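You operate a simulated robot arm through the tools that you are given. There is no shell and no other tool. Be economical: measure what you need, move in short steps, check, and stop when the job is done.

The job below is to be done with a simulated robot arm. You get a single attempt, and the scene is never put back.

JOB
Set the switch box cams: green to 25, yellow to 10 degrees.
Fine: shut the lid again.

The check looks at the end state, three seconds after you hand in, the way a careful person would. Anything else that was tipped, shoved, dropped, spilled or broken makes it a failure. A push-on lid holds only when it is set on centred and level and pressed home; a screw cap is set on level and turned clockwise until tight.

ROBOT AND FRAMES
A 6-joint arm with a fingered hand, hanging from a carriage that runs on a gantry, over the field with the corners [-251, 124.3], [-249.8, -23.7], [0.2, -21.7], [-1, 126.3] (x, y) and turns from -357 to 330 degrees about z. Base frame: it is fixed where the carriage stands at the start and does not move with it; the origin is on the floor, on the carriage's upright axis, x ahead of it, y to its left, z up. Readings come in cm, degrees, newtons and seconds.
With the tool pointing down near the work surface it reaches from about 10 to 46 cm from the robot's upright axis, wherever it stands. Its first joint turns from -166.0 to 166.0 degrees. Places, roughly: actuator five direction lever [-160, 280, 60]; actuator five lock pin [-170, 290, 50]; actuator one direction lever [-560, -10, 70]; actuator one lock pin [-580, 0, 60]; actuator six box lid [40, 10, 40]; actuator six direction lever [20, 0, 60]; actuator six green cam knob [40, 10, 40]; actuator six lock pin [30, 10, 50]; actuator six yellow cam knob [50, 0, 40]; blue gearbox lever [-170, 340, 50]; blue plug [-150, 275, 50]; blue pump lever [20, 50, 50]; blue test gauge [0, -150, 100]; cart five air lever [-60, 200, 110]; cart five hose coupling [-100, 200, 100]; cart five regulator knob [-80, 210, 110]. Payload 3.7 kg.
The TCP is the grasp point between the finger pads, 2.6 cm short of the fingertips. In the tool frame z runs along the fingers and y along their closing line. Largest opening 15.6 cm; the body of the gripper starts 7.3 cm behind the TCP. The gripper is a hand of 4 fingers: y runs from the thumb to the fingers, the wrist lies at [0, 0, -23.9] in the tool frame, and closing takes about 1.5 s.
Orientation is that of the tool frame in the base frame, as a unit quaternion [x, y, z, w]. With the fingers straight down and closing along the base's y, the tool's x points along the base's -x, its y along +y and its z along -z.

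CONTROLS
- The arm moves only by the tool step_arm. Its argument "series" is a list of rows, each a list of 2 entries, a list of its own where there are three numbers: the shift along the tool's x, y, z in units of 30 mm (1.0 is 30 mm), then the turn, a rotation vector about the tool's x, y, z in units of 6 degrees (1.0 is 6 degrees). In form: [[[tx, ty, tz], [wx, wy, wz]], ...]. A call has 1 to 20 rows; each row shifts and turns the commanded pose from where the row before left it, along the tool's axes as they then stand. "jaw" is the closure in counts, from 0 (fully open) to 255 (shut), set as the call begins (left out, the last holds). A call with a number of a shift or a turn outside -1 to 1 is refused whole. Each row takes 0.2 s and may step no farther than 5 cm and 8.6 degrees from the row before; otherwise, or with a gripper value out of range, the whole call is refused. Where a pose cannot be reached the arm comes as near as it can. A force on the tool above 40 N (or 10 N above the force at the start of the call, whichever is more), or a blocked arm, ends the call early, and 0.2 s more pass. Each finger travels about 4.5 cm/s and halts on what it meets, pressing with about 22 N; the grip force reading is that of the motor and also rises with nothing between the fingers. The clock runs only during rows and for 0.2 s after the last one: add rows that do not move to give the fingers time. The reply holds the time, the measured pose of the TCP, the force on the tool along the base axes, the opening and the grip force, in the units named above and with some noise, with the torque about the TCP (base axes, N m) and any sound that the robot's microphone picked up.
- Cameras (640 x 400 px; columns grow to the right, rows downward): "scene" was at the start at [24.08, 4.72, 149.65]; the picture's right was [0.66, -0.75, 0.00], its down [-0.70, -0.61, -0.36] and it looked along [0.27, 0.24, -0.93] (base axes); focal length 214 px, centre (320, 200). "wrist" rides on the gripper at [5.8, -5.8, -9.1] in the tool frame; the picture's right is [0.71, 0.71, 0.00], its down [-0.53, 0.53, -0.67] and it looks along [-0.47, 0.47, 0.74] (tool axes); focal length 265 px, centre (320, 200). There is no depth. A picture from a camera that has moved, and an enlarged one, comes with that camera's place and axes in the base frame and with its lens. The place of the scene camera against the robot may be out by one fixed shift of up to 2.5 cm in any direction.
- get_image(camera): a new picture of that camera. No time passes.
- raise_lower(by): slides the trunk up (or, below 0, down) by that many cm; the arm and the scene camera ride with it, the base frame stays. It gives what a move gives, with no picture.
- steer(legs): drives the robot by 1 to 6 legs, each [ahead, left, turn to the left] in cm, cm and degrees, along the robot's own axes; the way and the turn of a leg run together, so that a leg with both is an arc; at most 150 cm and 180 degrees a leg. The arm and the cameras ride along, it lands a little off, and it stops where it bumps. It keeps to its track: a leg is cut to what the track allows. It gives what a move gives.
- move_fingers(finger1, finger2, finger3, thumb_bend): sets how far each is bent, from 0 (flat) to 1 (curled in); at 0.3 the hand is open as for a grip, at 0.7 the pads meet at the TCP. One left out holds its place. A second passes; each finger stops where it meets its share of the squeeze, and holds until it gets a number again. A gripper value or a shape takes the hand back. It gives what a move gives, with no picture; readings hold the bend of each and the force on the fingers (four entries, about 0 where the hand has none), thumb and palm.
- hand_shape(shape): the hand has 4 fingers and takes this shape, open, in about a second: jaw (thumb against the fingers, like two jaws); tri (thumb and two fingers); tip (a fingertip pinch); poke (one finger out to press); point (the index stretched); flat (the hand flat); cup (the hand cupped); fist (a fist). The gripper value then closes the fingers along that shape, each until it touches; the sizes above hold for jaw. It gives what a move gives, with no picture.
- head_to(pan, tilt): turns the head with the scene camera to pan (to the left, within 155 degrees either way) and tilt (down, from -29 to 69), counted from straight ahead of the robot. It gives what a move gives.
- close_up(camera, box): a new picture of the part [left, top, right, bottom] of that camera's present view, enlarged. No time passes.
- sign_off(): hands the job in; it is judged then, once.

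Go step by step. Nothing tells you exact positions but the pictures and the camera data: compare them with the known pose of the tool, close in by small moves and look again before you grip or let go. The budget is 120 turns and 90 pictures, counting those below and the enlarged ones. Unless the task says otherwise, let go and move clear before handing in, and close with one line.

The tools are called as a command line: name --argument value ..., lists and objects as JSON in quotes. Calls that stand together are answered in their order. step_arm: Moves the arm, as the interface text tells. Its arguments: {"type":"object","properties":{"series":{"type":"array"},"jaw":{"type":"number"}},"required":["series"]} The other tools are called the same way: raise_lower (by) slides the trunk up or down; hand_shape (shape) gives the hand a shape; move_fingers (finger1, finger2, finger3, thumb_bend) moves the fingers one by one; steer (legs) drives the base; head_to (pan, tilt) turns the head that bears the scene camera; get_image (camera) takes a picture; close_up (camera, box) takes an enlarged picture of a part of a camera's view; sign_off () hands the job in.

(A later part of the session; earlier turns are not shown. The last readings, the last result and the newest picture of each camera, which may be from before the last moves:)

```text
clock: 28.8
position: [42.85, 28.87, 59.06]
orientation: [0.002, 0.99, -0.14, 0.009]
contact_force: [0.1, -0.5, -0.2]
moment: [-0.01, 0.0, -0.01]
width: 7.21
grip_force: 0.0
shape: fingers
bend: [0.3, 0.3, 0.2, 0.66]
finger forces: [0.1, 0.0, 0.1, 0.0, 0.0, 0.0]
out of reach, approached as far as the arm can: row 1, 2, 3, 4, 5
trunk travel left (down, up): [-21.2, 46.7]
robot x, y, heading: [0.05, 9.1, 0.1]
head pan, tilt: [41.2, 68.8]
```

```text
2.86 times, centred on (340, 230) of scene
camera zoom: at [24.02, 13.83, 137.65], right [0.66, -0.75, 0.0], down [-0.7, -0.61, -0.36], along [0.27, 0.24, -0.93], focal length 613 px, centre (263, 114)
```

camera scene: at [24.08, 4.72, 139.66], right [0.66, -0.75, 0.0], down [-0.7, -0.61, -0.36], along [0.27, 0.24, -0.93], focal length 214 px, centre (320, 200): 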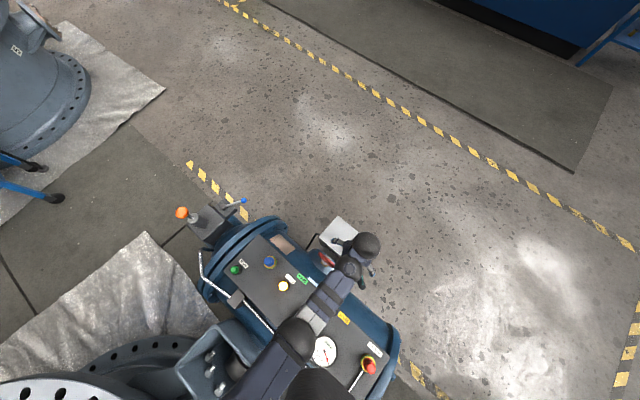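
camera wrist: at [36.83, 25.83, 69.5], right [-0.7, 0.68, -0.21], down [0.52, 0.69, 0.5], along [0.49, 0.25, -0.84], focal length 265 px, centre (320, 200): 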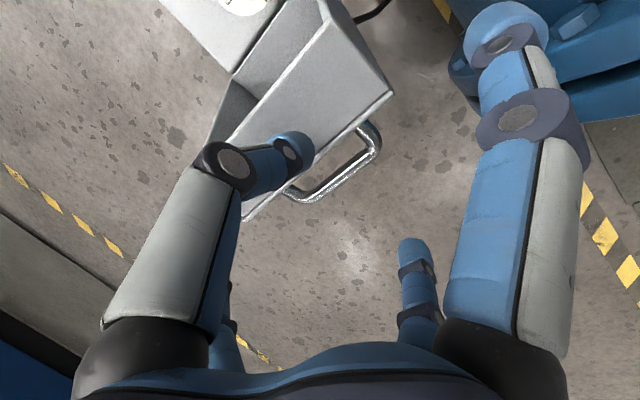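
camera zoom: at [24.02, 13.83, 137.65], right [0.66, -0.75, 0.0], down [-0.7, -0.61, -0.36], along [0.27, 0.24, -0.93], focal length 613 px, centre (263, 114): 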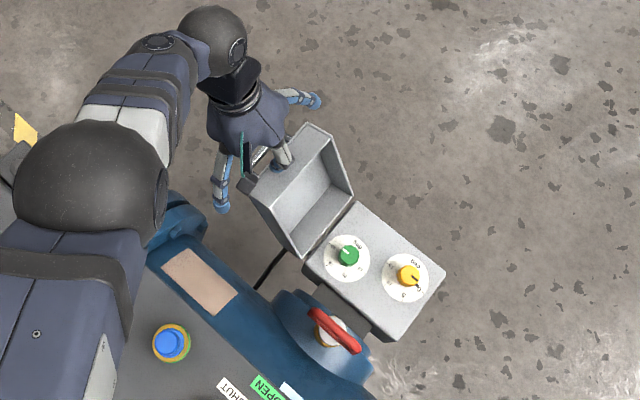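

The lid stands open by itself and the hand is free of it. I'll raise the trunk clear, drive back right, and look at the dials.

raise_lower --by 14

steer --legs '[[0, -20, 0]]'

step_arm --series '[[[0.6, -0.6, 0], [-0.67, 0, 0]], [[0.6, -0.6, 0], [-0.67, 0, 0]], [[0.6, -0.6, 0], [-0.67, 0, 0]], [[0.6, -0.6, 0], [-0.67, 0, 0]], [[0.6, -0.6, 0], [0, 0, 0]], [[0.6, -0.6, 0], [0, 0, 0]]]' --jaw 0

get_image --camera "scene"

get_image --camera "wrist"

```text
clock: 30.5
position: [42.76, 28.8, 73.07]
orientation: [0.003, 0.99, -0.14, 0.008]
contact_force: [0.1, 0.4, -0.8]
moment: [0.0, 0.02, -0.01]
width: 7.21
grip_force: 0.0
shape: fingers
bend: [0.3, 0.3, 0.2, 0.66]
finger forces: [0.0, 0.1, 0.1, 0.0, 0.1, 0.0]
trunk travel left (down, up): [-35.2, 32.7]
robot x, y, heading: [-0.22, 8.97, 0.2]
head pan, tilt: [41.2, 68.8]
```

```text
clock: 32.1
position: [42.78, 8.6, 73.09]
orientation: [0.004, 0.99, -0.14, 0.007]
contact_force: [0.0, 0.6, -0.4]
moment: [0.0, 0.0, -0.01]
width: 7.21
grip_force: 0.0
shape: fingers
bend: [0.3, 0.3, 0.2, 0.66]
finger forces: [0.0, 0.0, 0.0, 0.0, 0.0, 0.0]
trunk travel left (down, up): [-35.2, 32.7]
robot x, y, heading: [-0.08, -11.41, -0.3]
head pan, tilt: [41.2, 68.8]
```

```text
clock: 33.5
position: [43.79, 3.48, 64.97]
orientation: [0.004, 1.0, 0.0, 0.008]
contact_force: [-0.3, -0.5, 0.5]
moment: [-0.03, 0.01, -0.01]
width: 15.58
grip_force: 0.1
shape: jaw
bend: [0.3, 0.3, 0.3, 0.3]
finger forces: [0.0, 0.1, 0.1, 0.0, 0.1, 0.1]
out of reach, approached as far as the arm can: row 1, 2, 3, 4, 5, 6
trunk travel left (down, up): [-35.2, 32.7]
robot x, y, heading: [-0.11, -10.86, -0.5]
head pan, tilt: [41.2, 68.8]
```

```text
57 pictures are left
camera scene: at [23.94, -6.34, 151.65], right [0.65, -0.76, 0.0], down [-0.71, -0.61, -0.36], along [0.27, 0.24, -0.93], focal length 214 px, centre (320, 200)
```

scene: 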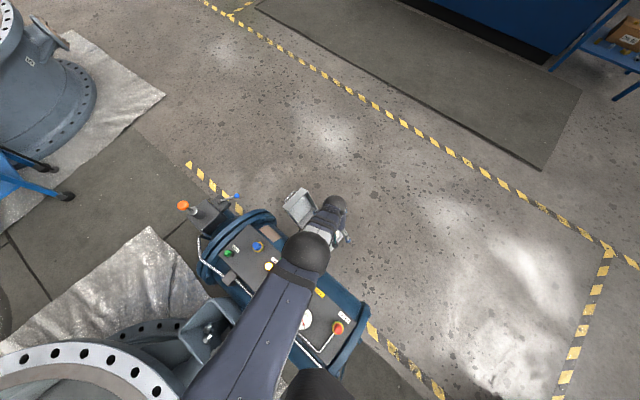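

```text
56 pictures are left
camera wrist: at [37.74, -2.37, 74.13], right [-0.7, 0.71, -0.01], down [0.52, 0.52, 0.68], along [0.49, 0.47, -0.74], focal length 265 px, centre (320, 200)
```

wrist: 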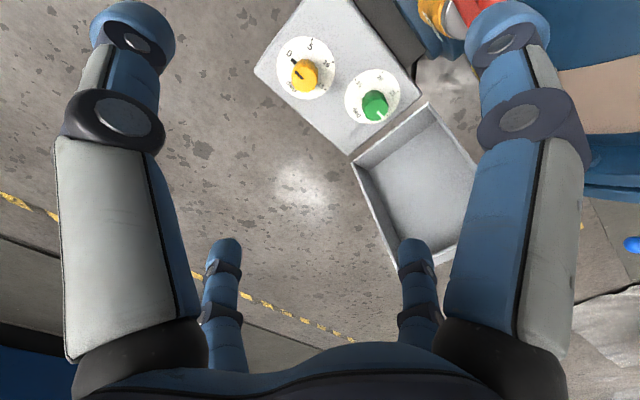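

close_up --camera "wrist" --box '[250, 20, 410, 140]'

```text
3.33 times, centred on (330, 80) of wrist
camera zoom: at [37.74, -2.37, 74.13], right [-0.7, 0.71, -0.01], down [0.52, 0.52, 0.68], along [0.49, 0.47, -0.74], focal length 885 px, centre (287, 600)
```

zoom: 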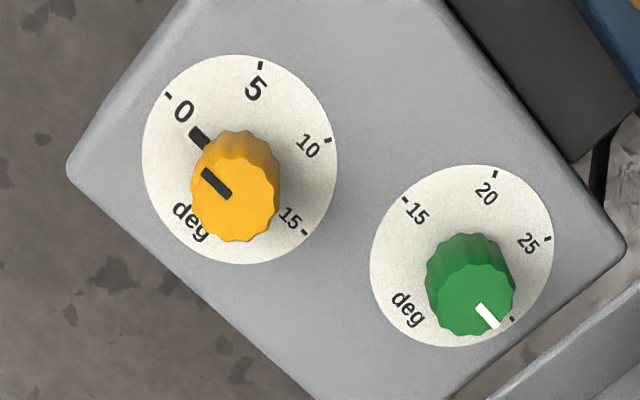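

Yellow points at 0 and green at 30; the scale grows clockwise at about 60° per 5 degrees. So green needs ~60° counterclockwise and yellow ~120° clockwise. I'll try the fingertip pinch shape and see how it looks.

hand_shape --shape "tip"

get_image --camera "wrist"

step_arm --series '[[[0, 0, 0], [0, 0, 0]], [[0, 0, 0], [0, 0, 0]], [[0, 0, 0], [0, 0, 0]], [[0, 0, 0], [0, 0, 0]], [[0, 0, 0], [0, 0, 0]], [[0, 0, 0], [0, 0, 0]], [[0, 0, 0], [0, 0, 0]], [[0, 0, 0], [0, 0, 0]]]' --jaw 255

get_image --camera "wrist"

```text
clock: 34.4
position: [43.64, 3.41, 64.93]
orientation: [0.004, 1.0, -0.002, 0.007]
contact_force: [-0.4, -0.6, -0.2]
moment: [0.01, -0.01, 0.01]
width: 15.58
grip_force: 0.0
shape: tip
bend: [0.12, 0.3, 0.12, 0.3]
finger forces: [0.0, 0.0, 0.0, 0.0, 0.0, 0.0]
trunk travel left (down, up): [-35.2, 32.7]
robot x, y, heading: [0.01, -10.99, -0.6]
head pan, tilt: [41.2, 68.8]
```

```text
54 pictures are left
camera wrist: at [37.77, -2.35, 74.16], right [-0.7, 0.71, -0.01], down [0.52, 0.52, 0.68], along [0.49, 0.47, -0.74], focal length 265 px, centre (320, 200)
```

wrist: 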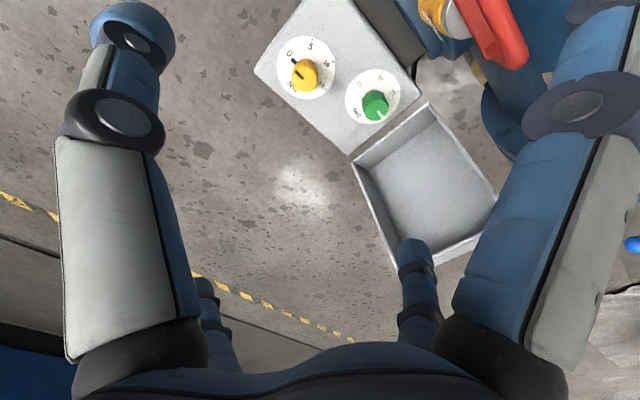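

```text
clock: 36.2
position: [43.74, 3.38, 65.03]
orientation: [0.004, 1.0, -0.001, 0.007]
contact_force: [0.4, -1.0, 0.5]
moment: [0.03, 0.0, 0.02]
width: 0.0
grip_force: 0.2
shape: tip
bend: [0.12, 0.7, 0.12, 0.7]
finger forces: [0.0, 0.1, 0.1, 0.0, 0.1, 0.0]
trunk travel left (down, up): [-35.2, 32.7]
robot x, y, heading: [-0.27, -10.84, -0.4]
head pan, tilt: [41.2, 68.8]
```

```text
53 pictures are left
camera wrist: at [37.76, -2.36, 74.15], right [-0.7, 0.71, -0.01], down [0.52, 0.52, 0.68], along [0.49, 0.47, -0.74], focal length 265 px, centre (320, 200)
```

wrist: 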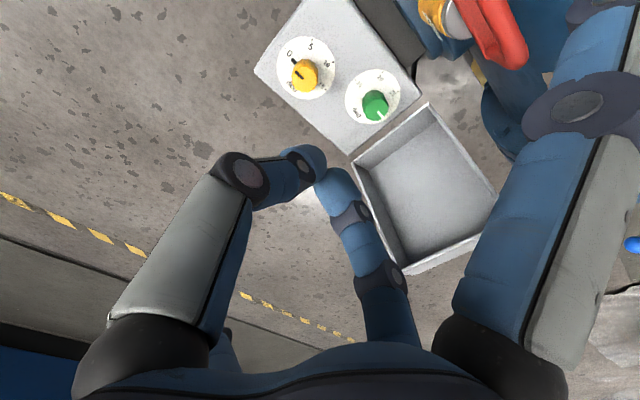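

The hand is a four-digit chuck, which suits a round knob. I'll go back to an even four-finger shape, rise, drive left in line with the green knob, and lower the trunk for reach.

hand_shape --shape "jaw"

step_arm --series '[[[0, 0, -0.9], [0, 0, 0]], [[0, 0, -0.9], [0, 0, 0]], [[0, 0, -0.9], [0, 0, 0]], [[0, 0, -0.9], [0, 0, 0]], [[0, 0, -0.9], [0, 0, 0]], [[0, 0, -0.9], [0, 0, 0]]]'

steer --legs '[[0, 8, 0]]'

raise_lower --by -22

get_image --camera "wrist"

get_image --camera "scene"

```text
clock: 37.1
position: [43.73, 3.28, 64.97]
orientation: [0.004, 1.0, -0.001, 0.007]
contact_force: [-0.3, 0.4, 0.3]
moment: [0.01, 0.0, -0.02]
width: 15.59
grip_force: 0.0
shape: jaw
bend: [0.3, 0.3, 0.3, 0.3]
finger forces: [0.0, 0.1, 0.0, 0.0, 0.1, 0.0]
trunk travel left (down, up): [-35.2, 32.7]
robot x, y, heading: [-0.15, -11.05, -0.4]
head pan, tilt: [41.2, 68.8]
```

```text
clock: 38.5
position: [50.75, 5.91, 75.92]
orientation: [0.003, 1.0, -0.001, 0.007]
contact_force: [-0.5, -1.1, 0.9]
moment: [-0.04, 0.01, 0.01]
width: 15.61
grip_force: 0.0
shape: jaw
bend: [0.3, 0.3, 0.3, 0.3]
finger forces: [0.1, 0.1, 0.0, 0.1, 0.0, 0.0]
out of reach, approached as far as the arm can: row 1, 2, 3, 4, 5, 6
trunk travel left (down, up): [-35.2, 32.7]
robot x, y, heading: [0.04, -11.05, -0.3]
head pan, tilt: [41.2, 68.8]
```

```text
clock: 39.5
position: [50.81, 13.8, 75.89]
orientation: [0.004, 1.0, -0.001, 0.007]
contact_force: [0.2, -0.7, 0.1]
moment: [-0.03, -0.02, 0.0]
width: 15.57
grip_force: 0.1
shape: jaw
bend: [0.3, 0.3, 0.3, 0.3]
finger forces: [0.1, 0.0, 0.0, 0.0, 0.0, 0.0]
trunk travel left (down, up): [-35.2, 32.7]
robot x, y, heading: [-0.47, -3.12, -0.4]
head pan, tilt: [41.2, 68.8]
```

```text
clock: 41.9
position: [50.92, 13.5, 53.84]
orientation: [0.004, 1.0, -0.002, 0.007]
contact_force: [0.9, -7.1, 4.1]
moment: [0.09, 0.0, -0.01]
width: 15.58
grip_force: 0.2
shape: jaw
bend: [0.3, 0.35, 0.3, 0.3]
finger forces: [0.1, 7.5, 0.0, 0.0, 0.0, 0.0]
trunk travel left (down, up): [-13.2, 54.7]
robot x, y, heading: [-0.05, -2.9, -0.4]
head pan, tilt: [41.2, 68.8]
```

```text
52 pictures are left
camera wrist: at [44.92, 7.76, 62.99], right [-0.7, 0.71, -0.01], down [0.52, 0.52, 0.67], along [0.49, 0.47, -0.74], focal length 265 px, centre (320, 200)
```

wrist: 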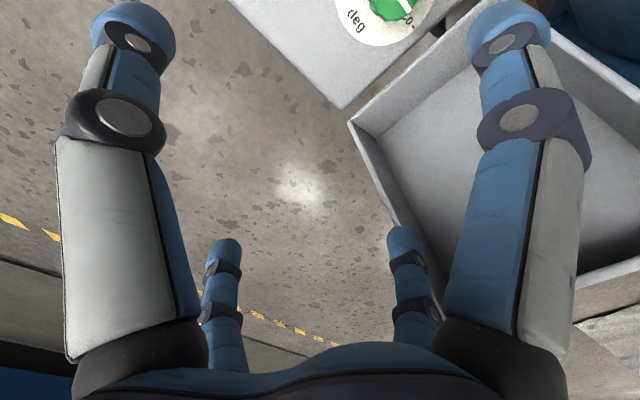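

```text
51 pictures are left
camera scene: at [24.03, 1.46, 129.66], right [0.65, -0.76, 0.0], down [-0.71, -0.61, -0.36], along [0.27, 0.24, -0.93], focal length 214 px, centre (320, 200)
```

scene: 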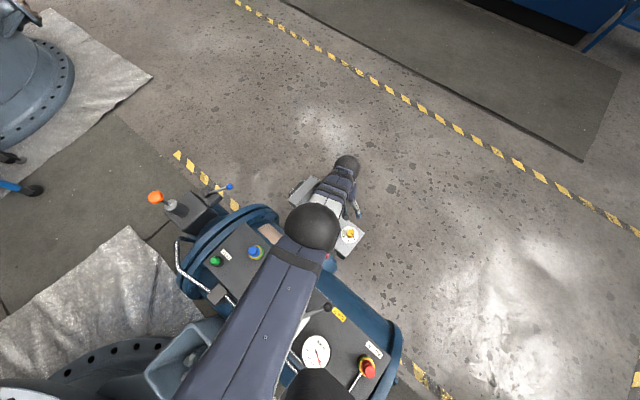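

The hand drifted farther than intended and a finger now lightly touches the open lid. I'll move up and away from it (-y) first.

step_arm --series '[[[0, -0.5, -0.5], [0, 0, 0]], [[0, -0.6, -0.4], [0, 0, 0]], [[0.3, -0.6, 0], [0, 0, 0]], [[0.5, -0.3, 0], [0, 0, 0]], [[0.5, 0, 0], [0, 0, 0]]]'

get_image --camera "wrist"

```text
clock: 43.1
position: [52.03, 8.94, 53.7]
orientation: [0.004, 1.0, -0.001, 0.007]
contact_force: [0.4, 1.1, 0.7]
moment: [0.05, -0.01, 0.02]
width: 15.62
grip_force: 0.0
shape: jaw
bend: [0.3, 0.3, 0.3, 0.3]
finger forces: [0.1, 0.1, 0.1, 0.1, 0.1, 0.1]
out of reach, approached as far as the arm can: row 1, 2, 3, 4, 5
trunk travel left (down, up): [-13.2, 54.7]
robot x, y, heading: [0.1, -2.84, -0.3]
head pan, tilt: [41.2, 68.8]
```

```text
50 pictures are left
camera wrist: at [46.07, 3.23, 62.85], right [-0.7, 0.71, -0.01], down [0.52, 0.52, 0.67], along [0.49, 0.47, -0.74], focal length 265 px, centre (320, 200)
```

wrist: 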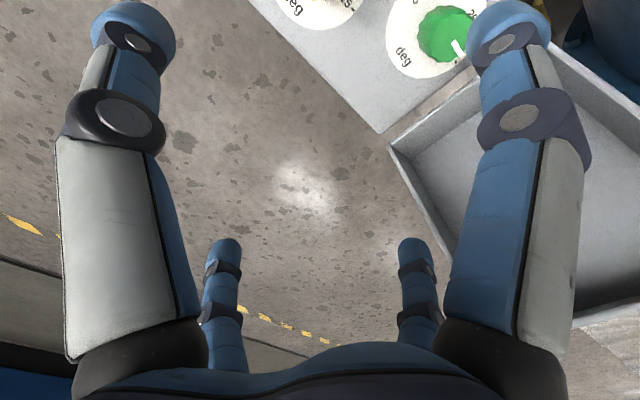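

step_arm --series '[[[0.7, 0, 0], [0, 0, 0]], [[0.7, 0, 0], [0, 0, 0]], [[0.7, 0, 0], [0, 0, 0]]]'

```text
clock: 43.9
position: [50.3, 10.14, 50.97]
orientation: [0.004, 1.0, 0.0, 0.007]
contact_force: [0.4, 0.3, 0.4]
moment: [-0.02, 0.02, 0.0]
width: 15.6
grip_force: 0.1
shape: jaw
bend: [0.3, 0.3, 0.3, 0.3]
finger forces: [0.1, 0.0, 0.0, 0.0, 0.0, 0.1]
out of reach, approached as far as the arm can: row 1, 2, 3
trunk travel left (down, up): [-13.2, 54.7]
robot x, y, heading: [-0.06, -3.07, -0.5]
head pan, tilt: [41.2, 68.8]
```

The commanded target must lie beyond reach and low; I'll raise it.

step_arm --series '[[[0.3, -0.3, -0.9], [0, 0, 0]], [[0.3, -0.3, -0.9], [0, 0, 0]], [[0.3, -0.3, -0.9], [0, 0, 0]]]'

```text
clock: 44.7
position: [53.29, 8.99, 55.99]
orientation: [0.005, 1.0, -0.001, 0.007]
contact_force: [0.2, 0.5, 0.4]
moment: [0.01, 0.03, 0.0]
width: 15.58
grip_force: 0.0
shape: jaw
bend: [0.3, 0.3, 0.3, 0.3]
finger forces: [0.1, 0.1, 0.0, 0.1, 0.0, 0.0]
out of reach, approached as far as the arm can: row 1, 2, 3
trunk travel left (down, up): [-13.2, 54.7]
robot x, y, heading: [-0.32, -3.26, -0.6]
head pan, tilt: [41.2, 68.8]
```

step_arm --series '[[[0.9, 0, -0.2], [0, 0, 0]], [[0.9, 0, -0.2], [0, 0, 0]], [[0.9, 0, -0.2], [0, 0, 0]]]'

```text
clock: 45.5
position: [44.45, 8.91, 57.36]
orientation: [0.004, 1.0, -0.002, 0.004]
contact_force: [-0.9, -0.1, -0.7]
moment: [0.03, -0.05, 0.0]
width: 15.58
grip_force: 0.1
shape: jaw
bend: [0.3, 0.3, 0.3, 0.3]
finger forces: [0.0, 0.0, 0.1, 0.0, 0.0, 0.1]
out of reach, approached as far as the arm can: row 1
trunk travel left (down, up): [-13.2, 54.7]
robot x, y, heading: [-0.12, -2.79, -0.4]
head pan, tilt: [41.2, 68.8]
```

Control is back, with the hand at (44.5, 8.9, 57.4). Now I'll locate the knobs precisely.

get_image --camera "wrist"

close_up --camera "wrist" --box '[250, 0, 490, 150]'

```text
49 pictures are left
camera wrist: at [38.6, 3.12, 66.48], right [-0.7, 0.71, -0.01], down [0.53, 0.52, 0.67], along [0.48, 0.47, -0.74], focal length 265 px, centre (320, 200)
```

wrist: 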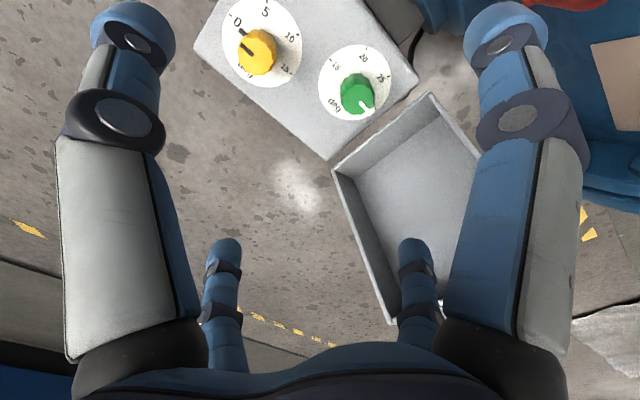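

```text
2.67 times, centred on (370, 75) of wrist
camera zoom: at [38.6, 3.12, 66.48], right [-0.7, 0.71, -0.01], down [0.53, 0.52, 0.67], along [0.48, 0.47, -0.74], focal length 708 px, centre (187, 533)
```

zoom: 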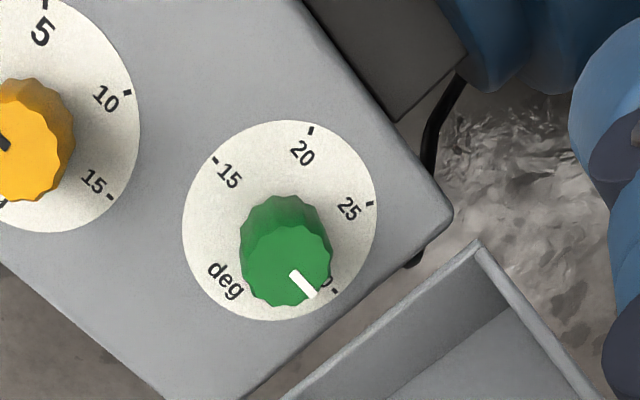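

Green axis ≈ (42.45, 11.35), yellow ≈ (46.1, 3.1), panel z≈40.5 and knob tops ≈44.5. I'll position above green, yaw the hand 30° so no digit points at the lid, and narrow the fingers.

step_arm --series '[[[0.667, 0.813, 0], [0, 0, 0]], [[0, 0, 0], [0, 0, -1]], [[0, 0, 0], [0, 0, -1]], [[0, 0, 0], [0, 0, -1]], [[0, 0, 0], [0, 0, -1]], [[0, 0, 0], [0, 0, -1]]]'

move_fingers --finger1 0.54 --finger2 0.54 --finger3 0.54 --thumb_bend 0.54

get_image --camera "wrist"

```text
clock: 46.9
position: [43.12, 11.48, 57.52]
orientation: [-0.256, 0.967, -0.002, 0.007]
contact_force: [0.0, -0.4, -0.6]
moment: [0.03, -0.01, -0.01]
width: 15.62
grip_force: 0.0
shape: jaw
bend: [0.3, 0.3, 0.3, 0.3]
finger forces: [0.1, 0.0, 0.0, 0.0, 0.1, 0.0]
trunk travel left (down, up): [-13.2, 54.7]
robot x, y, heading: [0.35, -2.94, -0.3]
head pan, tilt: [41.2, 68.8]
```

```text
clock: 47.9
position: [43.16, 11.53, 57.56]
orientation: [-0.254, 0.967, -0.003, 0.007]
contact_force: [-0.3, 0.0, 0.0]
moment: [0.01, -0.04, -0.02]
width: 3.99
grip_force: 0.0
shape: fingers
bend: [0.54, 0.54, 0.54, 0.54]
finger forces: [0.1, 0.0, 0.0, 0.1, 0.1, 0.0]
trunk travel left (down, up): [-13.2, 54.7]
robot x, y, heading: [-0.44, -3.07, -0.7]
head pan, tilt: [41.2, 68.8]
```

```text
47 pictures are left
camera wrist: at [40.86, 3.61, 66.68], right [-0.96, 0.27, -0.01], down [0.19, 0.72, 0.67], along [0.19, 0.64, -0.74], focal length 265 px, centre (320, 200)
```

wrist: 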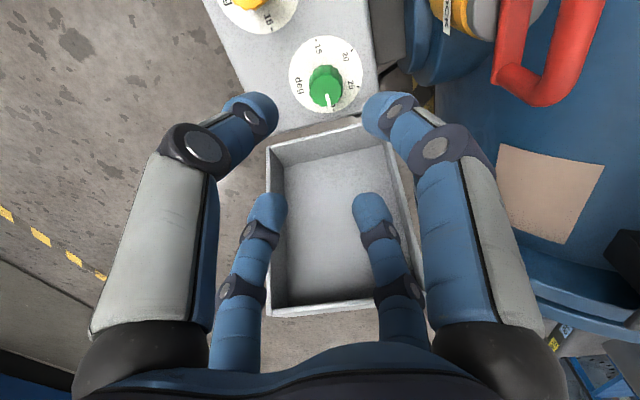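

close_up --camera "wrist" --box '[270, 20, 390, 140]'

```text
3.33 times, centred on (330, 80) of wrist
camera zoom: at [40.86, 3.61, 66.68], right [-0.96, 0.27, -0.01], down [0.19, 0.72, 0.67], along [0.19, 0.64, -0.74], focal length 885 px, centre (287, 600)
```

zoom: 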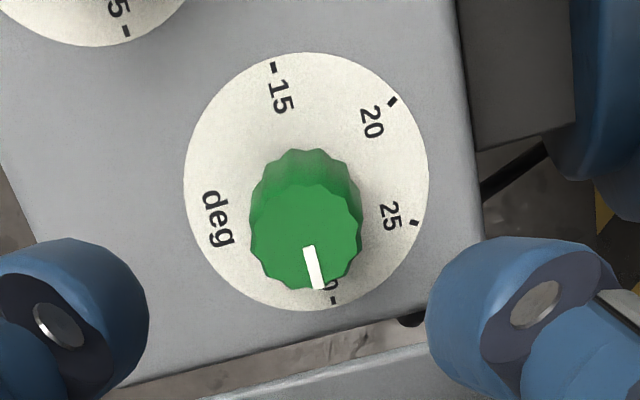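

move_fingers --finger1 0.51 --finger2 0.51 --finger3 0.51 --thumb_bend 0.51

step_arm --series '[[[0.155, 0.032, 0.3], [0, 0, 0]], [[0, 0, 0.7], [0, 0, 0]], [[0, 0, 0.7], [0, 0, 0]], [[0, 0, 0.7], [0, 0, 0]], [[0, 0, 0.7], [0, 0, 0]], [[0, 0, 0.6], [0, 0, 0]]]'

get_image --camera "wrist"

```text
clock: 48.9
position: [43.16, 11.45, 57.43]
orientation: [-0.255, 0.967, -0.003, 0.007]
contact_force: [-0.1, 0.1, 0.2]
moment: [-0.01, 0.01, 0.05]
width: 4.78
grip_force: 0.0
shape: fingers
bend: [0.51, 0.51, 0.51, 0.51]
finger forces: [0.0, 0.0, 0.0, 0.1, 0.0, 0.0]
trunk travel left (down, up): [-13.2, 54.7]
robot x, y, heading: [0.14, -2.65, -0.5]
head pan, tilt: [41.2, 68.8]
```

```text
clock: 50.3
position: [42.81, 11.52, 47.03]
orientation: [-0.255, 0.967, -0.003, 0.008]
contact_force: [-0.6, 0.0, -0.6]
moment: [0.0, 0.03, -0.03]
width: 4.78
grip_force: 0.0
shape: fingers
bend: [0.51, 0.51, 0.51, 0.51]
finger forces: [0.0, 0.1, 0.0, 0.0, 0.0, 0.0]
out of reach, approached as far as the arm can: row 4
trunk travel left (down, up): [-13.2, 54.7]
robot x, y, heading: [-0.15, -3.19, -0.4]
head pan, tilt: [41.2, 68.8]
```

```text
45 pictures are left
camera wrist: at [40.61, 3.64, 56.18], right [-0.96, 0.27, -0.01], down [0.19, 0.72, 0.67], along [0.19, 0.64, -0.74], focal length 265 px, centre (320, 200)
```

wrist: 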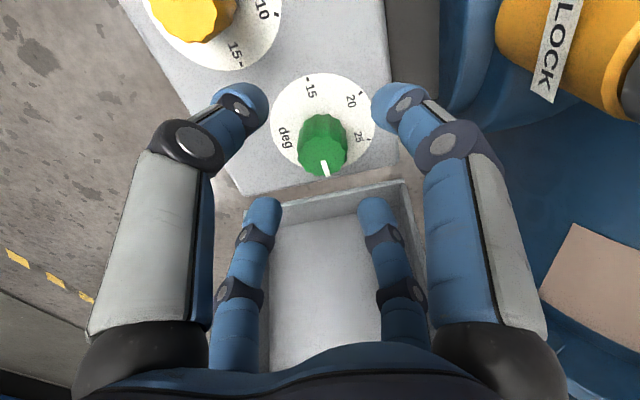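

The knob is roughly centred below the hand. I'll make a tiny shift, then lower with the trunk to the knob.

step_arm --series '[[[0.08, -0.013, 0], [0, 0, 0]]]'

raise_lower --by -3.4

get_image --camera "wrist"

```text
clock: 50.7
position: [42.87, 11.4, 46.86]
orientation: [-0.255, 0.967, -0.003, 0.007]
contact_force: [0.7, 0.7, 0.1]
moment: [0.0, 0.0, 0.0]
width: 4.8
grip_force: 0.0
shape: fingers
bend: [0.51, 0.51, 0.51, 0.51]
finger forces: [0.0, 0.1, 0.1, 0.0, 0.0, 0.1]
trunk travel left (down, up): [-13.2, 54.7]
robot x, y, heading: [0.18, -3.27, -0.6]
head pan, tilt: [41.2, 68.8]
```

```text
clock: 51.5
position: [42.78, 11.31, 43.52]
orientation: [-0.254, 0.967, -0.003, 0.007]
contact_force: [0.1, -0.4, 0.1]
moment: [-0.01, -0.01, 0.0]
width: 4.8
grip_force: 0.1
shape: fingers
bend: [0.51, 0.51, 0.51, 0.51]
finger forces: [0.0, 0.0, 0.1, 0.0, 0.0, 0.0]
trunk travel left (down, up): [-9.8, 58.1]
robot x, y, heading: [-0.02, -2.66, -0.5]
head pan, tilt: [41.2, 68.8]
```

```text
44 pictures are left
camera wrist: at [40.44, 3.46, 52.72], right [-0.96, 0.27, -0.01], down [0.19, 0.72, 0.67], along [0.19, 0.64, -0.74], focal length 265 px, centre (320, 200)
```

wrist: 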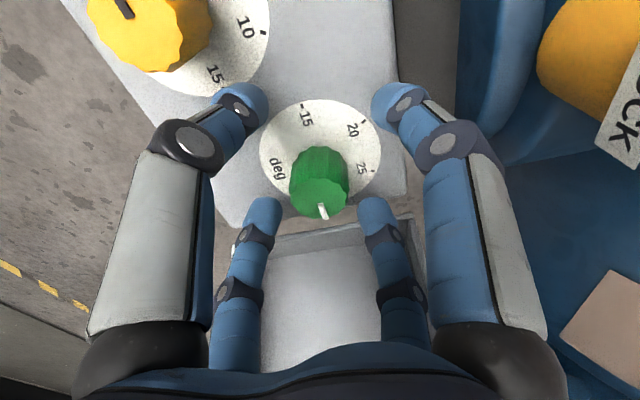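

The knob top sits at the grasp point. I'll go 0.7 cm lower and close.

raise_lower --by -0.7

move_fingers --finger1 0.7 --finger2 0.7 --finger3 0.7 --thumb_bend 0.7

get_image --camera "wrist"

```text
clock: 52.0
position: [42.7, 11.38, 42.8]
orientation: [-0.255, 0.967, -0.003, 0.007]
contact_force: [-0.1, 0.5, 0.5]
moment: [-0.01, 0.0, -0.02]
width: 4.79
grip_force: 0.1
shape: fingers
bend: [0.51, 0.51, 0.51, 0.51]
finger forces: [0.0, 0.0, 0.0, 0.1, 0.1, 0.1]
trunk travel left (down, up): [-9.1, 58.8]
robot x, y, heading: [-0.17, -2.75, -0.3]
head pan, tilt: [41.2, 68.8]
```

```text
clock: 53.0
position: [42.8, 11.36, 42.86]
orientation: [-0.255, 0.967, -0.002, 0.006]
contact_force: [1.5, 1.2, -0.6]
moment: [0.01, -0.02, -0.01]
width: 0.77
grip_force: 10.8
shape: fingers
bend: [0.66, 0.62, 0.62, 0.66]
finger forces: [3.7, 6.4, 6.2, 0.0, 5.9, 0.0]
trunk travel left (down, up): [-9.1, 58.8]
robot x, y, heading: [0.13, -3.02, -0.5]
head pan, tilt: [41.2, 68.8]
```

```text
43 pictures are left
camera wrist: at [40.46, 3.49, 52.03], right [-0.96, 0.27, -0.01], down [0.19, 0.72, 0.67], along [0.19, 0.64, -0.74], focal length 265 px, centre (320, 200)
```

wrist: 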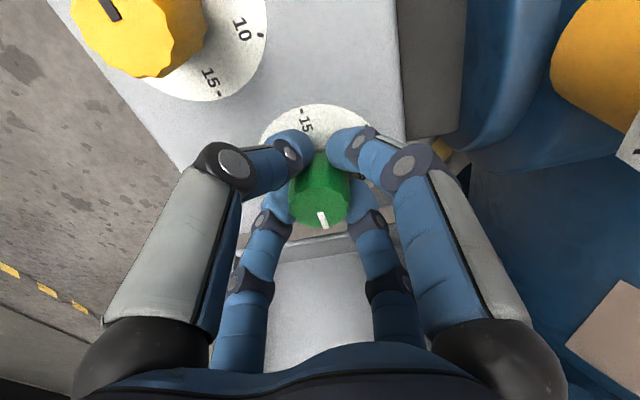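

All four digits hold the knob evenly. I'll turn counterclockwise 30°.

step_arm --series '[[[0, 0, 0], [0, 0, -0.5]], [[0, 0, 0], [0, 0, -0.5]], [[0, 0, 0], [0, 0, -0.5]], [[0, 0, 0], [0, 0, -0.5]], [[0, 0, 0], [0, 0, -0.5]], [[0, 0, 0], [0, 0, -0.5]], [[0, 0, 0], [0, 0, -0.5]], [[0, 0, 0], [0, 0, -0.5]], [[0, 0, 0], [0, 0, -0.5]], [[0, 0, 0], [0, 0, -0.5]]]'

get_image --camera "wrist"

```text
clock: 55.2
position: [42.97, 11.54, 42.99]
orientation: [-0.497, 0.868, -0.003, 0.006]
contact_force: [5.6, 0.7, -6.2]
moment: [0.01, -0.14, -0.06]
width: 0.78
grip_force: 11.5
shape: fingers
bend: [0.66, 0.62, 0.62, 0.66]
finger forces: [2.9, 4.9, 7.3, 0.0, 7.3, 0.1]
trunk travel left (down, up): [-9.1, 58.8]
robot x, y, heading: [-0.33, -3.42, -0.6]
head pan, tilt: [41.2, 68.8]
```

```text
42 pictures are left
camera wrist: at [44.85, 3.41, 52.14], right [-0.97, -0.25, -0.01], down [-0.2, 0.72, 0.66], along [-0.16, 0.65, -0.75], focal length 265 px, centre (320, 200)
```

wrist: 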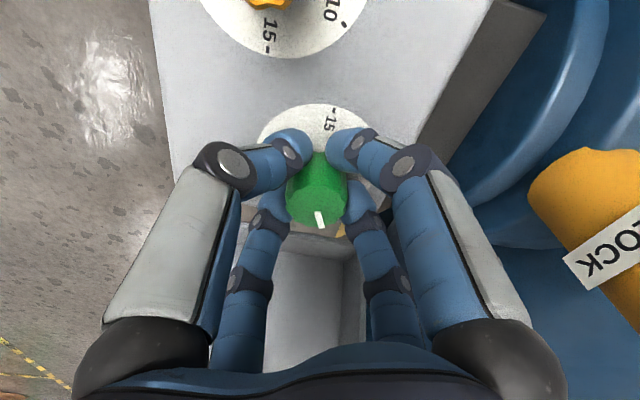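

The knob turned with the hand. I'll regrip: open slightly, turn back 30°, close again.

move_fingers --finger1 0.53 --finger2 0.53 --finger3 0.53 --thumb_bend 0.53

step_arm --series '[[[0, 0, 0], [0, 0, 1]], [[0, 0, 0], [0, 0, 1]], [[0, 0, 0], [0, 0, 1]], [[0, 0, 0], [0, 0, 1]], [[0, 0, 0], [0, 0, 1]]]'

close_up --camera "wrist" --box '[240, 80, 400, 240]'

```text
clock: 56.2
position: [42.76, 11.39, 42.82]
orientation: [-0.496, 0.868, -0.004, 0.005]
contact_force: [-0.6, 0.3, -0.1]
moment: [-0.04, -0.01, 0.03]
width: 4.17
grip_force: 0.2
shape: fingers
bend: [0.53, 0.53, 0.53, 0.53]
finger forces: [0.0, 0.0, 0.1, 0.0, 0.0, 0.0]
trunk travel left (down, up): [-9.1, 58.8]
robot x, y, heading: [-0.27, -2.62, -0.4]
head pan, tilt: [41.2, 68.8]
```

```text
clock: 57.4
position: [42.71, 11.49, 42.9]
orientation: [-0.254, 0.967, -0.002, 0.007]
contact_force: [0.6, 0.3, -1.1]
moment: [-0.03, -0.01, -0.02]
width: 4.21
grip_force: 0.2
shape: fingers
bend: [0.53, 0.53, 0.53, 0.53]
finger forces: [0.0, 0.0, 0.0, 0.0, 0.0, 0.0]
trunk travel left (down, up): [-9.1, 58.8]
robot x, y, heading: [-0.01, -2.91, -0.1]
head pan, tilt: [41.2, 68.8]
```

```text
2.50 times, centred on (320, 160) of wrist
camera zoom: at [40.38, 3.47, 52.0], right [-0.96, 0.27, -0.01], down [0.19, 0.72, 0.67], along [0.19, 0.64, -0.74], focal length 664 px, centre (320, 300)
```

zoom: 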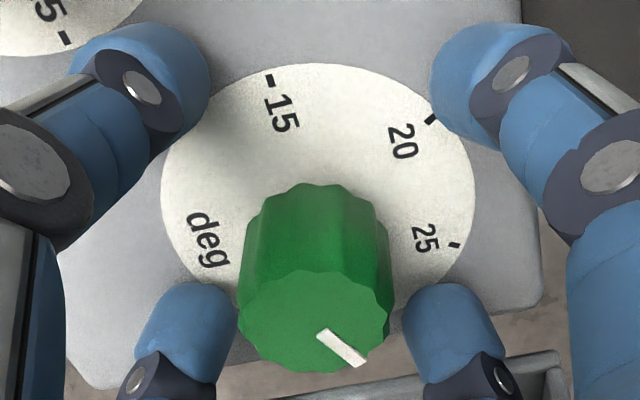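

Good: roughly halfway, the pointer at about 27.5. Grip again and turn another 30°.

move_fingers --finger1 0.7 --finger2 0.7 --finger3 0.7 --thumb_bend 0.7

step_arm --series '[[[0, 0, 0], [0, 0, -0.5]], [[0, 0, 0], [0, 0, -0.5]], [[0, 0, 0], [0, 0, -0.5]], [[0, 0, 0], [0, 0, -0.5]], [[0, 0, 0], [0, 0, -0.5]], [[0, 0, 0], [0, 0, -0.5]], [[0, 0, 0], [0, 0, -0.5]], [[0, 0, 0], [0, 0, -0.5]], [[0, 0, 0], [0, 0, -0.5]], [[0, 0, 0], [0, 0, -0.5]], [[0, 0, 0], [0, 0, 0]]]'

move_fingers --finger1 0.5 --finger2 0.5 --finger3 0.5 --thumb_bend 0.5

close_up --camera "wrist" --box '[240, 80, 400, 240]'

```text
clock: 58.4
position: [42.82, 11.37, 42.73]
orientation: [-0.254, 0.967, -0.003, 0.006]
contact_force: [1.7, -0.5, -2.2]
moment: [0.03, -0.05, -0.01]
width: 0.76
grip_force: 11.3
shape: fingers
bend: [0.66, 0.62, 0.62, 0.66]
finger forces: [3.7, 6.7, 6.3, 0.1, 6.0, 0.1]
trunk travel left (down, up): [-9.1, 58.8]
robot x, y, heading: [0.17, -3.13, -0.3]
head pan, tilt: [41.2, 68.8]
```

```text
clock: 60.8
position: [42.96, 11.4, 42.9]
orientation: [-0.496, 0.868, -0.004, 0.006]
contact_force: [5.3, 1.0, -3.5]
moment: [0.01, -0.14, -0.06]
width: 0.78
grip_force: 12.1
shape: fingers
bend: [0.66, 0.63, 0.62, 0.66]
finger forces: [3.3, 5.3, 7.5, 0.0, 7.8, 0.0]
trunk travel left (down, up): [-9.1, 58.8]
robot x, y, heading: [-0.12, -3.09, -0.2]
head pan, tilt: [41.2, 68.8]
```

```text
clock: 61.8
position: [42.81, 11.35, 42.83]
orientation: [-0.496, 0.868, -0.003, 0.006]
contact_force: [0.0, 0.5, -0.2]
moment: [0.01, -0.01, 0.01]
width: 5.04
grip_force: 0.0
shape: fingers
bend: [0.5, 0.5, 0.5, 0.5]
finger forces: [0.1, 0.1, 0.0, 0.0, 0.0, 0.0]
trunk travel left (down, up): [-9.1, 58.8]
robot x, y, heading: [0.19, -3.29, -0.5]
head pan, tilt: [41.2, 68.8]
```

```text
2.50 times, centred on (320, 160) of wrist
camera zoom: at [44.67, 3.4, 52.05], right [-0.97, -0.25, -0.01], down [-0.2, 0.72, 0.66], along [-0.16, 0.65, -0.75], focal length 664 px, centre (320, 300)
```

zoom: 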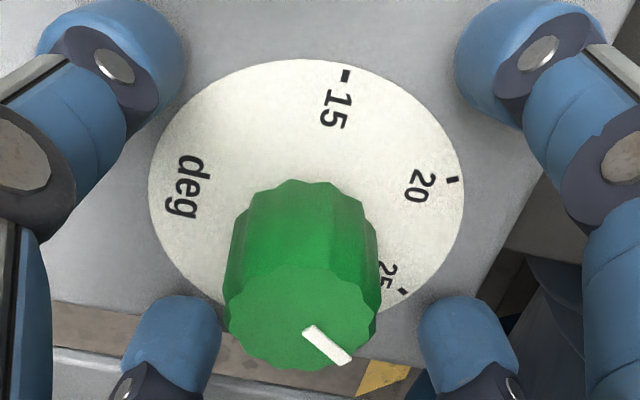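

It looks to be around 25. I'll raise the hand and check more precisely.

raise_lower --by 14

close_up --camera "wrist" --box '[260, 20, 380, 120]'

get_image --camera "wrist"

```text
clock: 63.5
position: [42.68, 11.46, 56.76]
orientation: [-0.496, 0.868, -0.004, 0.006]
contact_force: [0.3, 0.1, -0.5]
moment: [-0.02, 0.02, 0.01]
width: 5.04
grip_force: 0.0
shape: fingers
bend: [0.5, 0.5, 0.5, 0.5]
finger forces: [0.1, 0.0, 0.0, 0.0, 0.0, 0.0]
trunk travel left (down, up): [-23.1, 44.8]
robot x, y, heading: [-0.12, -3.29, -0.5]
head pan, tilt: [41.2, 68.8]
```

```text
4.00 times, centred on (320, 70) of wrist
camera zoom: at [44.66, 3.4, 66.04], right [-0.97, -0.25, -0.01], down [-0.2, 0.72, 0.66], along [-0.16, 0.65, -0.75], focal length 1062 px, centre (320, 720)
```

zoom: 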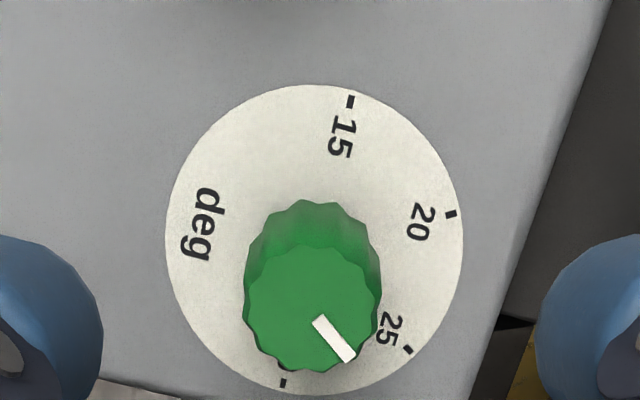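

```text
38 pictures are left
camera wrist: at [44.66, 3.4, 66.04], right [-0.97, -0.25, -0.01], down [-0.2, 0.72, 0.66], along [-0.16, 0.65, -0.75], focal length 265 px, centre (320, 200)
```

wrist: 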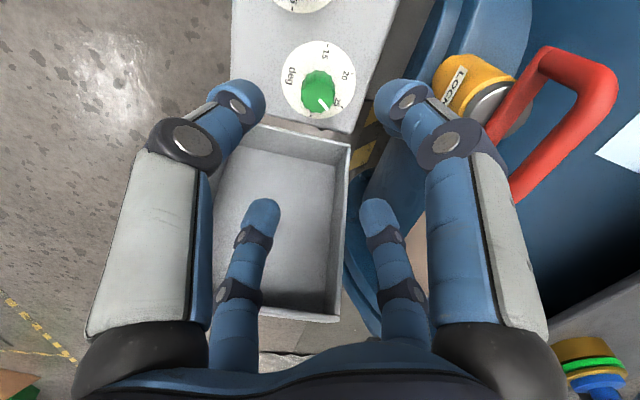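

Ticks are exactly 60° apart; green seems to read about 25.4. I'll zoom once more for a precise figure.

close_up --camera "wrist" --box '[290, 60, 354, 120]'

```text
6.67 times, centred on (322, 90) of wrist
camera zoom: at [44.66, 3.4, 66.04], right [-0.97, -0.25, -0.01], down [-0.2, 0.72, 0.66], along [-0.16, 0.65, -0.75], focal length 1769 px, centre (307, 933)
```

zoom: 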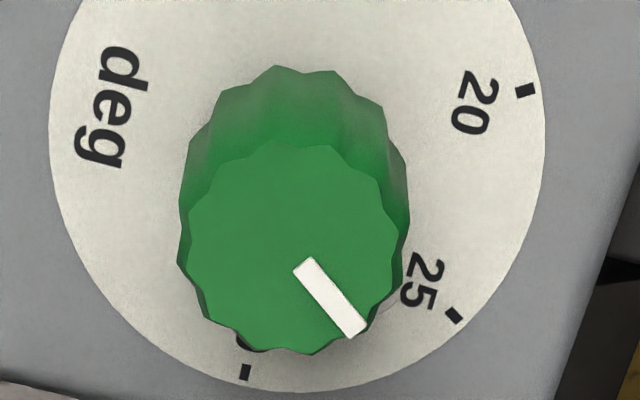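

Green reads about 25.5; each 30° turn lost ~3° to slack. I'll regrip and turn another ~9° counterclockwise to net ~6°.

step_arm --series '[[[0, 0, 0], [0, 0, 1]], [[0, 0, 0], [0, 0, 1]]]'

raise_lower --by -14

move_fingers --finger1 0.7 --finger2 0.7 --finger3 0.7 --thumb_bend 0.7

step_arm --series '[[[0, 0, 0], [0, 0, -0.5]], [[0, 0, 0], [0, 0, -0.5]], [[0, 0, 0], [0, 0, -0.5]], [[0, 0, 0], [0, 0, 0]]]'

move_fingers --finger1 0.5 --finger2 0.5 --finger3 0.5 --thumb_bend 0.5

raise_lower --by 14

close_up --camera "wrist" --box '[290, 60, 354, 120]'

```text
clock: 64.1
position: [42.74, 11.38, 56.73]
orientation: [-0.402, 0.915, -0.004, 0.006]
contact_force: [-0.1, -0.8, 0.8]
moment: [-0.03, 0.0, 0.02]
width: 5.08
grip_force: 0.0
shape: fingers
bend: [0.5, 0.5, 0.5, 0.5]
finger forces: [0.0, 0.0, 0.0, 0.0, 0.0, 0.0]
trunk travel left (down, up): [-23.1, 44.8]
robot x, y, heading: [-0.17, -3.05, -0.6]
head pan, tilt: [41.2, 68.8]
```

```text
clock: 65.8
position: [42.77, 11.39, 42.82]
orientation: [-0.403, 0.915, -0.003, 0.006]
contact_force: [0.2, 0.2, 0.1]
moment: [0.03, -0.03, 0.02]
width: 5.08
grip_force: 0.1
shape: fingers
bend: [0.5, 0.5, 0.5, 0.5]
finger forces: [0.0, 0.0, 0.0, 0.0, 0.0, 0.0]
trunk travel left (down, up): [-9.1, 58.8]
robot x, y, heading: [-0.13, -3.03, -0.4]
head pan, tilt: [41.2, 68.8]
```

```text
clock: 66.8
position: [42.83, 11.45, 42.78]
orientation: [-0.403, 0.915, -0.003, 0.007]
contact_force: [1.5, 0.7, -3.4]
moment: [0.01, -0.02, -0.02]
width: 0.84
grip_force: 11.5
shape: fingers
bend: [0.66, 0.63, 0.61, 0.66]
finger forces: [3.8, 6.0, 6.5, 0.0, 7.0, 0.0]
trunk travel left (down, up): [-9.1, 58.8]
robot x, y, heading: [-0.4, -3.31, -0.3]
head pan, tilt: [41.2, 68.8]
```

```text
clock: 67.8
position: [42.92, 11.27, 42.8]
orientation: [-0.473, 0.881, -0.003, 0.005]
contact_force: [2.9, 0.4, -4.7]
moment: [-0.02, -0.07, -0.04]
width: 0.88
grip_force: 11.2
shape: fingers
bend: [0.66, 0.63, 0.61, 0.66]
finger forces: [3.2, 5.3, 6.7, 0.1, 7.7, 0.0]
trunk travel left (down, up): [-9.1, 58.8]
robot x, y, heading: [0.02, -3.47, -0.4]
head pan, tilt: [41.2, 68.8]
```

```text
clock: 68.8
position: [42.73, 11.39, 42.64]
orientation: [-0.473, 0.881, -0.004, 0.006]
contact_force: [0.0, -0.3, 0.2]
moment: [0.0, 0.02, 0.0]
width: 5.06
grip_force: 0.2
shape: fingers
bend: [0.5, 0.5, 0.5, 0.5]
finger forces: [0.1, 0.0, 0.1, 0.1, 0.0, 0.0]
trunk travel left (down, up): [-9.1, 58.8]
robot x, y, heading: [-0.36, -3.29, -0.6]
head pan, tilt: [41.2, 68.8]
```

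```text
clock: 70.4
position: [42.8, 11.38, 56.83]
orientation: [-0.474, 0.881, -0.003, 0.006]
contact_force: [0.3, 0.3, 0.0]
moment: [0.03, -0.02, -0.02]
width: 5.07
grip_force: 0.0
shape: fingers
bend: [0.5, 0.5, 0.5, 0.5]
finger forces: [0.0, 0.0, 0.0, 0.0, 0.0, 0.0]
trunk travel left (down, up): [-23.1, 44.8]
robot x, y, heading: [-0.21, -2.64, -0.5]
head pan, tilt: [41.2, 68.8]
```

```text
6.67 times, centred on (322, 90) of wrist
camera zoom: at [44.26, 3.36, 66.03], right [-0.98, -0.2, -0.01], down [-0.16, 0.73, 0.66], along [-0.12, 0.65, -0.75], focal length 1769 px, centre (307, 933)
```

zoom: 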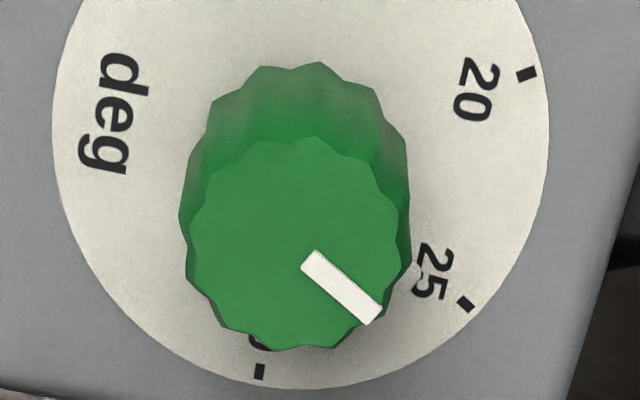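

Green now reads 25 (pointer 41.0° against tick 40.5°). Now I'll move over the yellow knob.

step_arm --series '[[[0.567, -0.812, 0], [0, 0, 0]], [[0.567, -0.812, 0], [0, 0, 0]], [[0.567, -0.812, 0], [0, 0, 0]], [[0, 0, 0], [0, 0, 0]]]'

get_image --camera "wrist"

close_up --camera "wrist" --box '[270, 40, 370, 140]'

```text
clock: 71.4
position: [46.08, 3.15, 56.89]
orientation: [-0.473, 0.881, -0.004, 0.006]
contact_force: [-0.8, 0.0, 0.0]
moment: [0.04, 0.0, 0.02]
width: 5.08
grip_force: 0.1
shape: fingers
bend: [0.5, 0.5, 0.5, 0.5]
finger forces: [0.0, 0.0, 0.0, 0.0, 0.0, 0.0]
trunk travel left (down, up): [-23.1, 44.8]
robot x, y, heading: [-0.2, -3.11, -0.4]
head pan, tilt: [41.2, 68.8]
```

```text
35 pictures are left
camera wrist: at [47.58, -4.95, 66.12], right [-0.98, -0.2, -0.01], down [-0.16, 0.73, 0.66], along [-0.12, 0.65, -0.75], focal length 265 px, centre (320, 200)
```

wrist: 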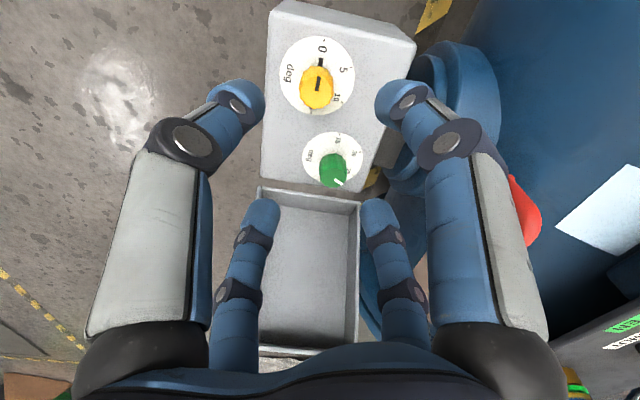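

```text
4.00 times, centred on (320, 90) of wrist
camera zoom: at [47.58, -4.95, 66.12], right [-0.98, -0.2, -0.01], down [-0.16, 0.73, 0.66], along [-0.12, 0.65, -0.75], focal length 1062 px, centre (320, 640)
```

zoom: 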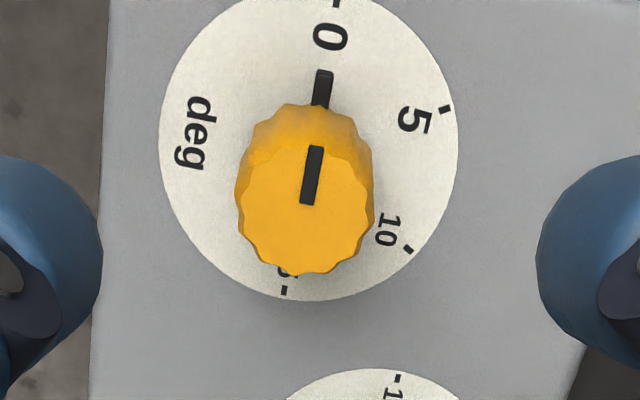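

Yellow reads 0. A small alignment shift, then lower and grip, and turn clockwise 60°.

step_arm --series '[[[0.035, -0.106, 0], [0, 0, 0]], [[0, 0, 0], [0, 0, 0]]]'

raise_lower --by -14

move_fingers --finger1 0.7 --finger2 0.7 --finger3 0.7 --thumb_bend 0.7

get_image --camera "wrist"

```text
clock: 72.0
position: [46.19, 2.81, 56.93]
orientation: [-0.474, 0.881, -0.003, 0.007]
contact_force: [-0.9, 0.8, -0.4]
moment: [-0.01, -0.01, -0.04]
width: 5.04
grip_force: 0.1
shape: fingers
bend: [0.5, 0.5, 0.5, 0.5]
finger forces: [0.0, 0.1, 0.0, 0.0, 0.0, 0.0]
trunk travel left (down, up): [-23.1, 44.8]
robot x, y, heading: [-0.16, -2.94, -0.4]
head pan, tilt: [41.2, 68.8]
```

```text
clock: 73.7
position: [46.27, 2.84, 42.94]
orientation: [-0.473, 0.881, -0.003, 0.006]
contact_force: [-0.5, -0.5, -0.4]
moment: [0.02, 0.03, -0.05]
width: 5.08
grip_force: 0.1
shape: fingers
bend: [0.5, 0.5, 0.5, 0.5]
finger forces: [0.0, 0.0, 0.1, 0.1, 0.0, 0.1]
trunk travel left (down, up): [-9.1, 58.8]
robot x, y, heading: [0.08, -2.66, -0.6]
head pan, tilt: [41.2, 68.8]
```

```text
clock: 74.7
position: [46.3, 2.88, 42.84]
orientation: [-0.474, 0.881, -0.004, 0.006]
contact_force: [1.7, 0.2, -1.9]
moment: [0.02, -0.06, 0.01]
width: 0.99
grip_force: 11.9
shape: fingers
bend: [0.66, 0.64, 0.61, 0.65]
finger forces: [3.9, 5.9, 6.5, 0.1, 7.8, 0.0]
trunk travel left (down, up): [-9.1, 58.8]
robot x, y, heading: [-0.04, -3.17, -0.2]
head pan, tilt: [41.2, 68.8]
```

```text
33 pictures are left
camera wrist: at [47.83, -5.14, 52.13], right [-0.98, -0.2, -0.01], down [-0.16, 0.73, 0.66], along [-0.12, 0.65, -0.75], focal length 265 px, centre (320, 200)
```

wrist: 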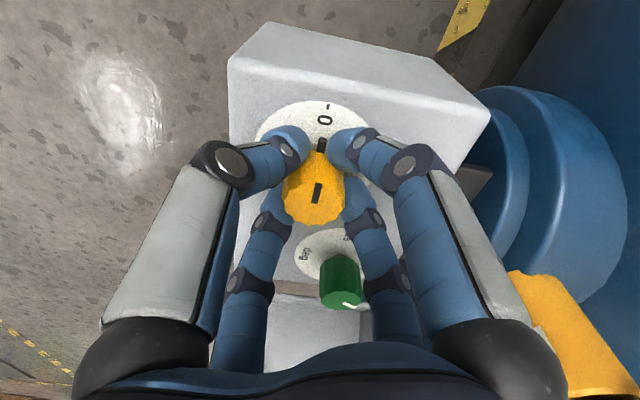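

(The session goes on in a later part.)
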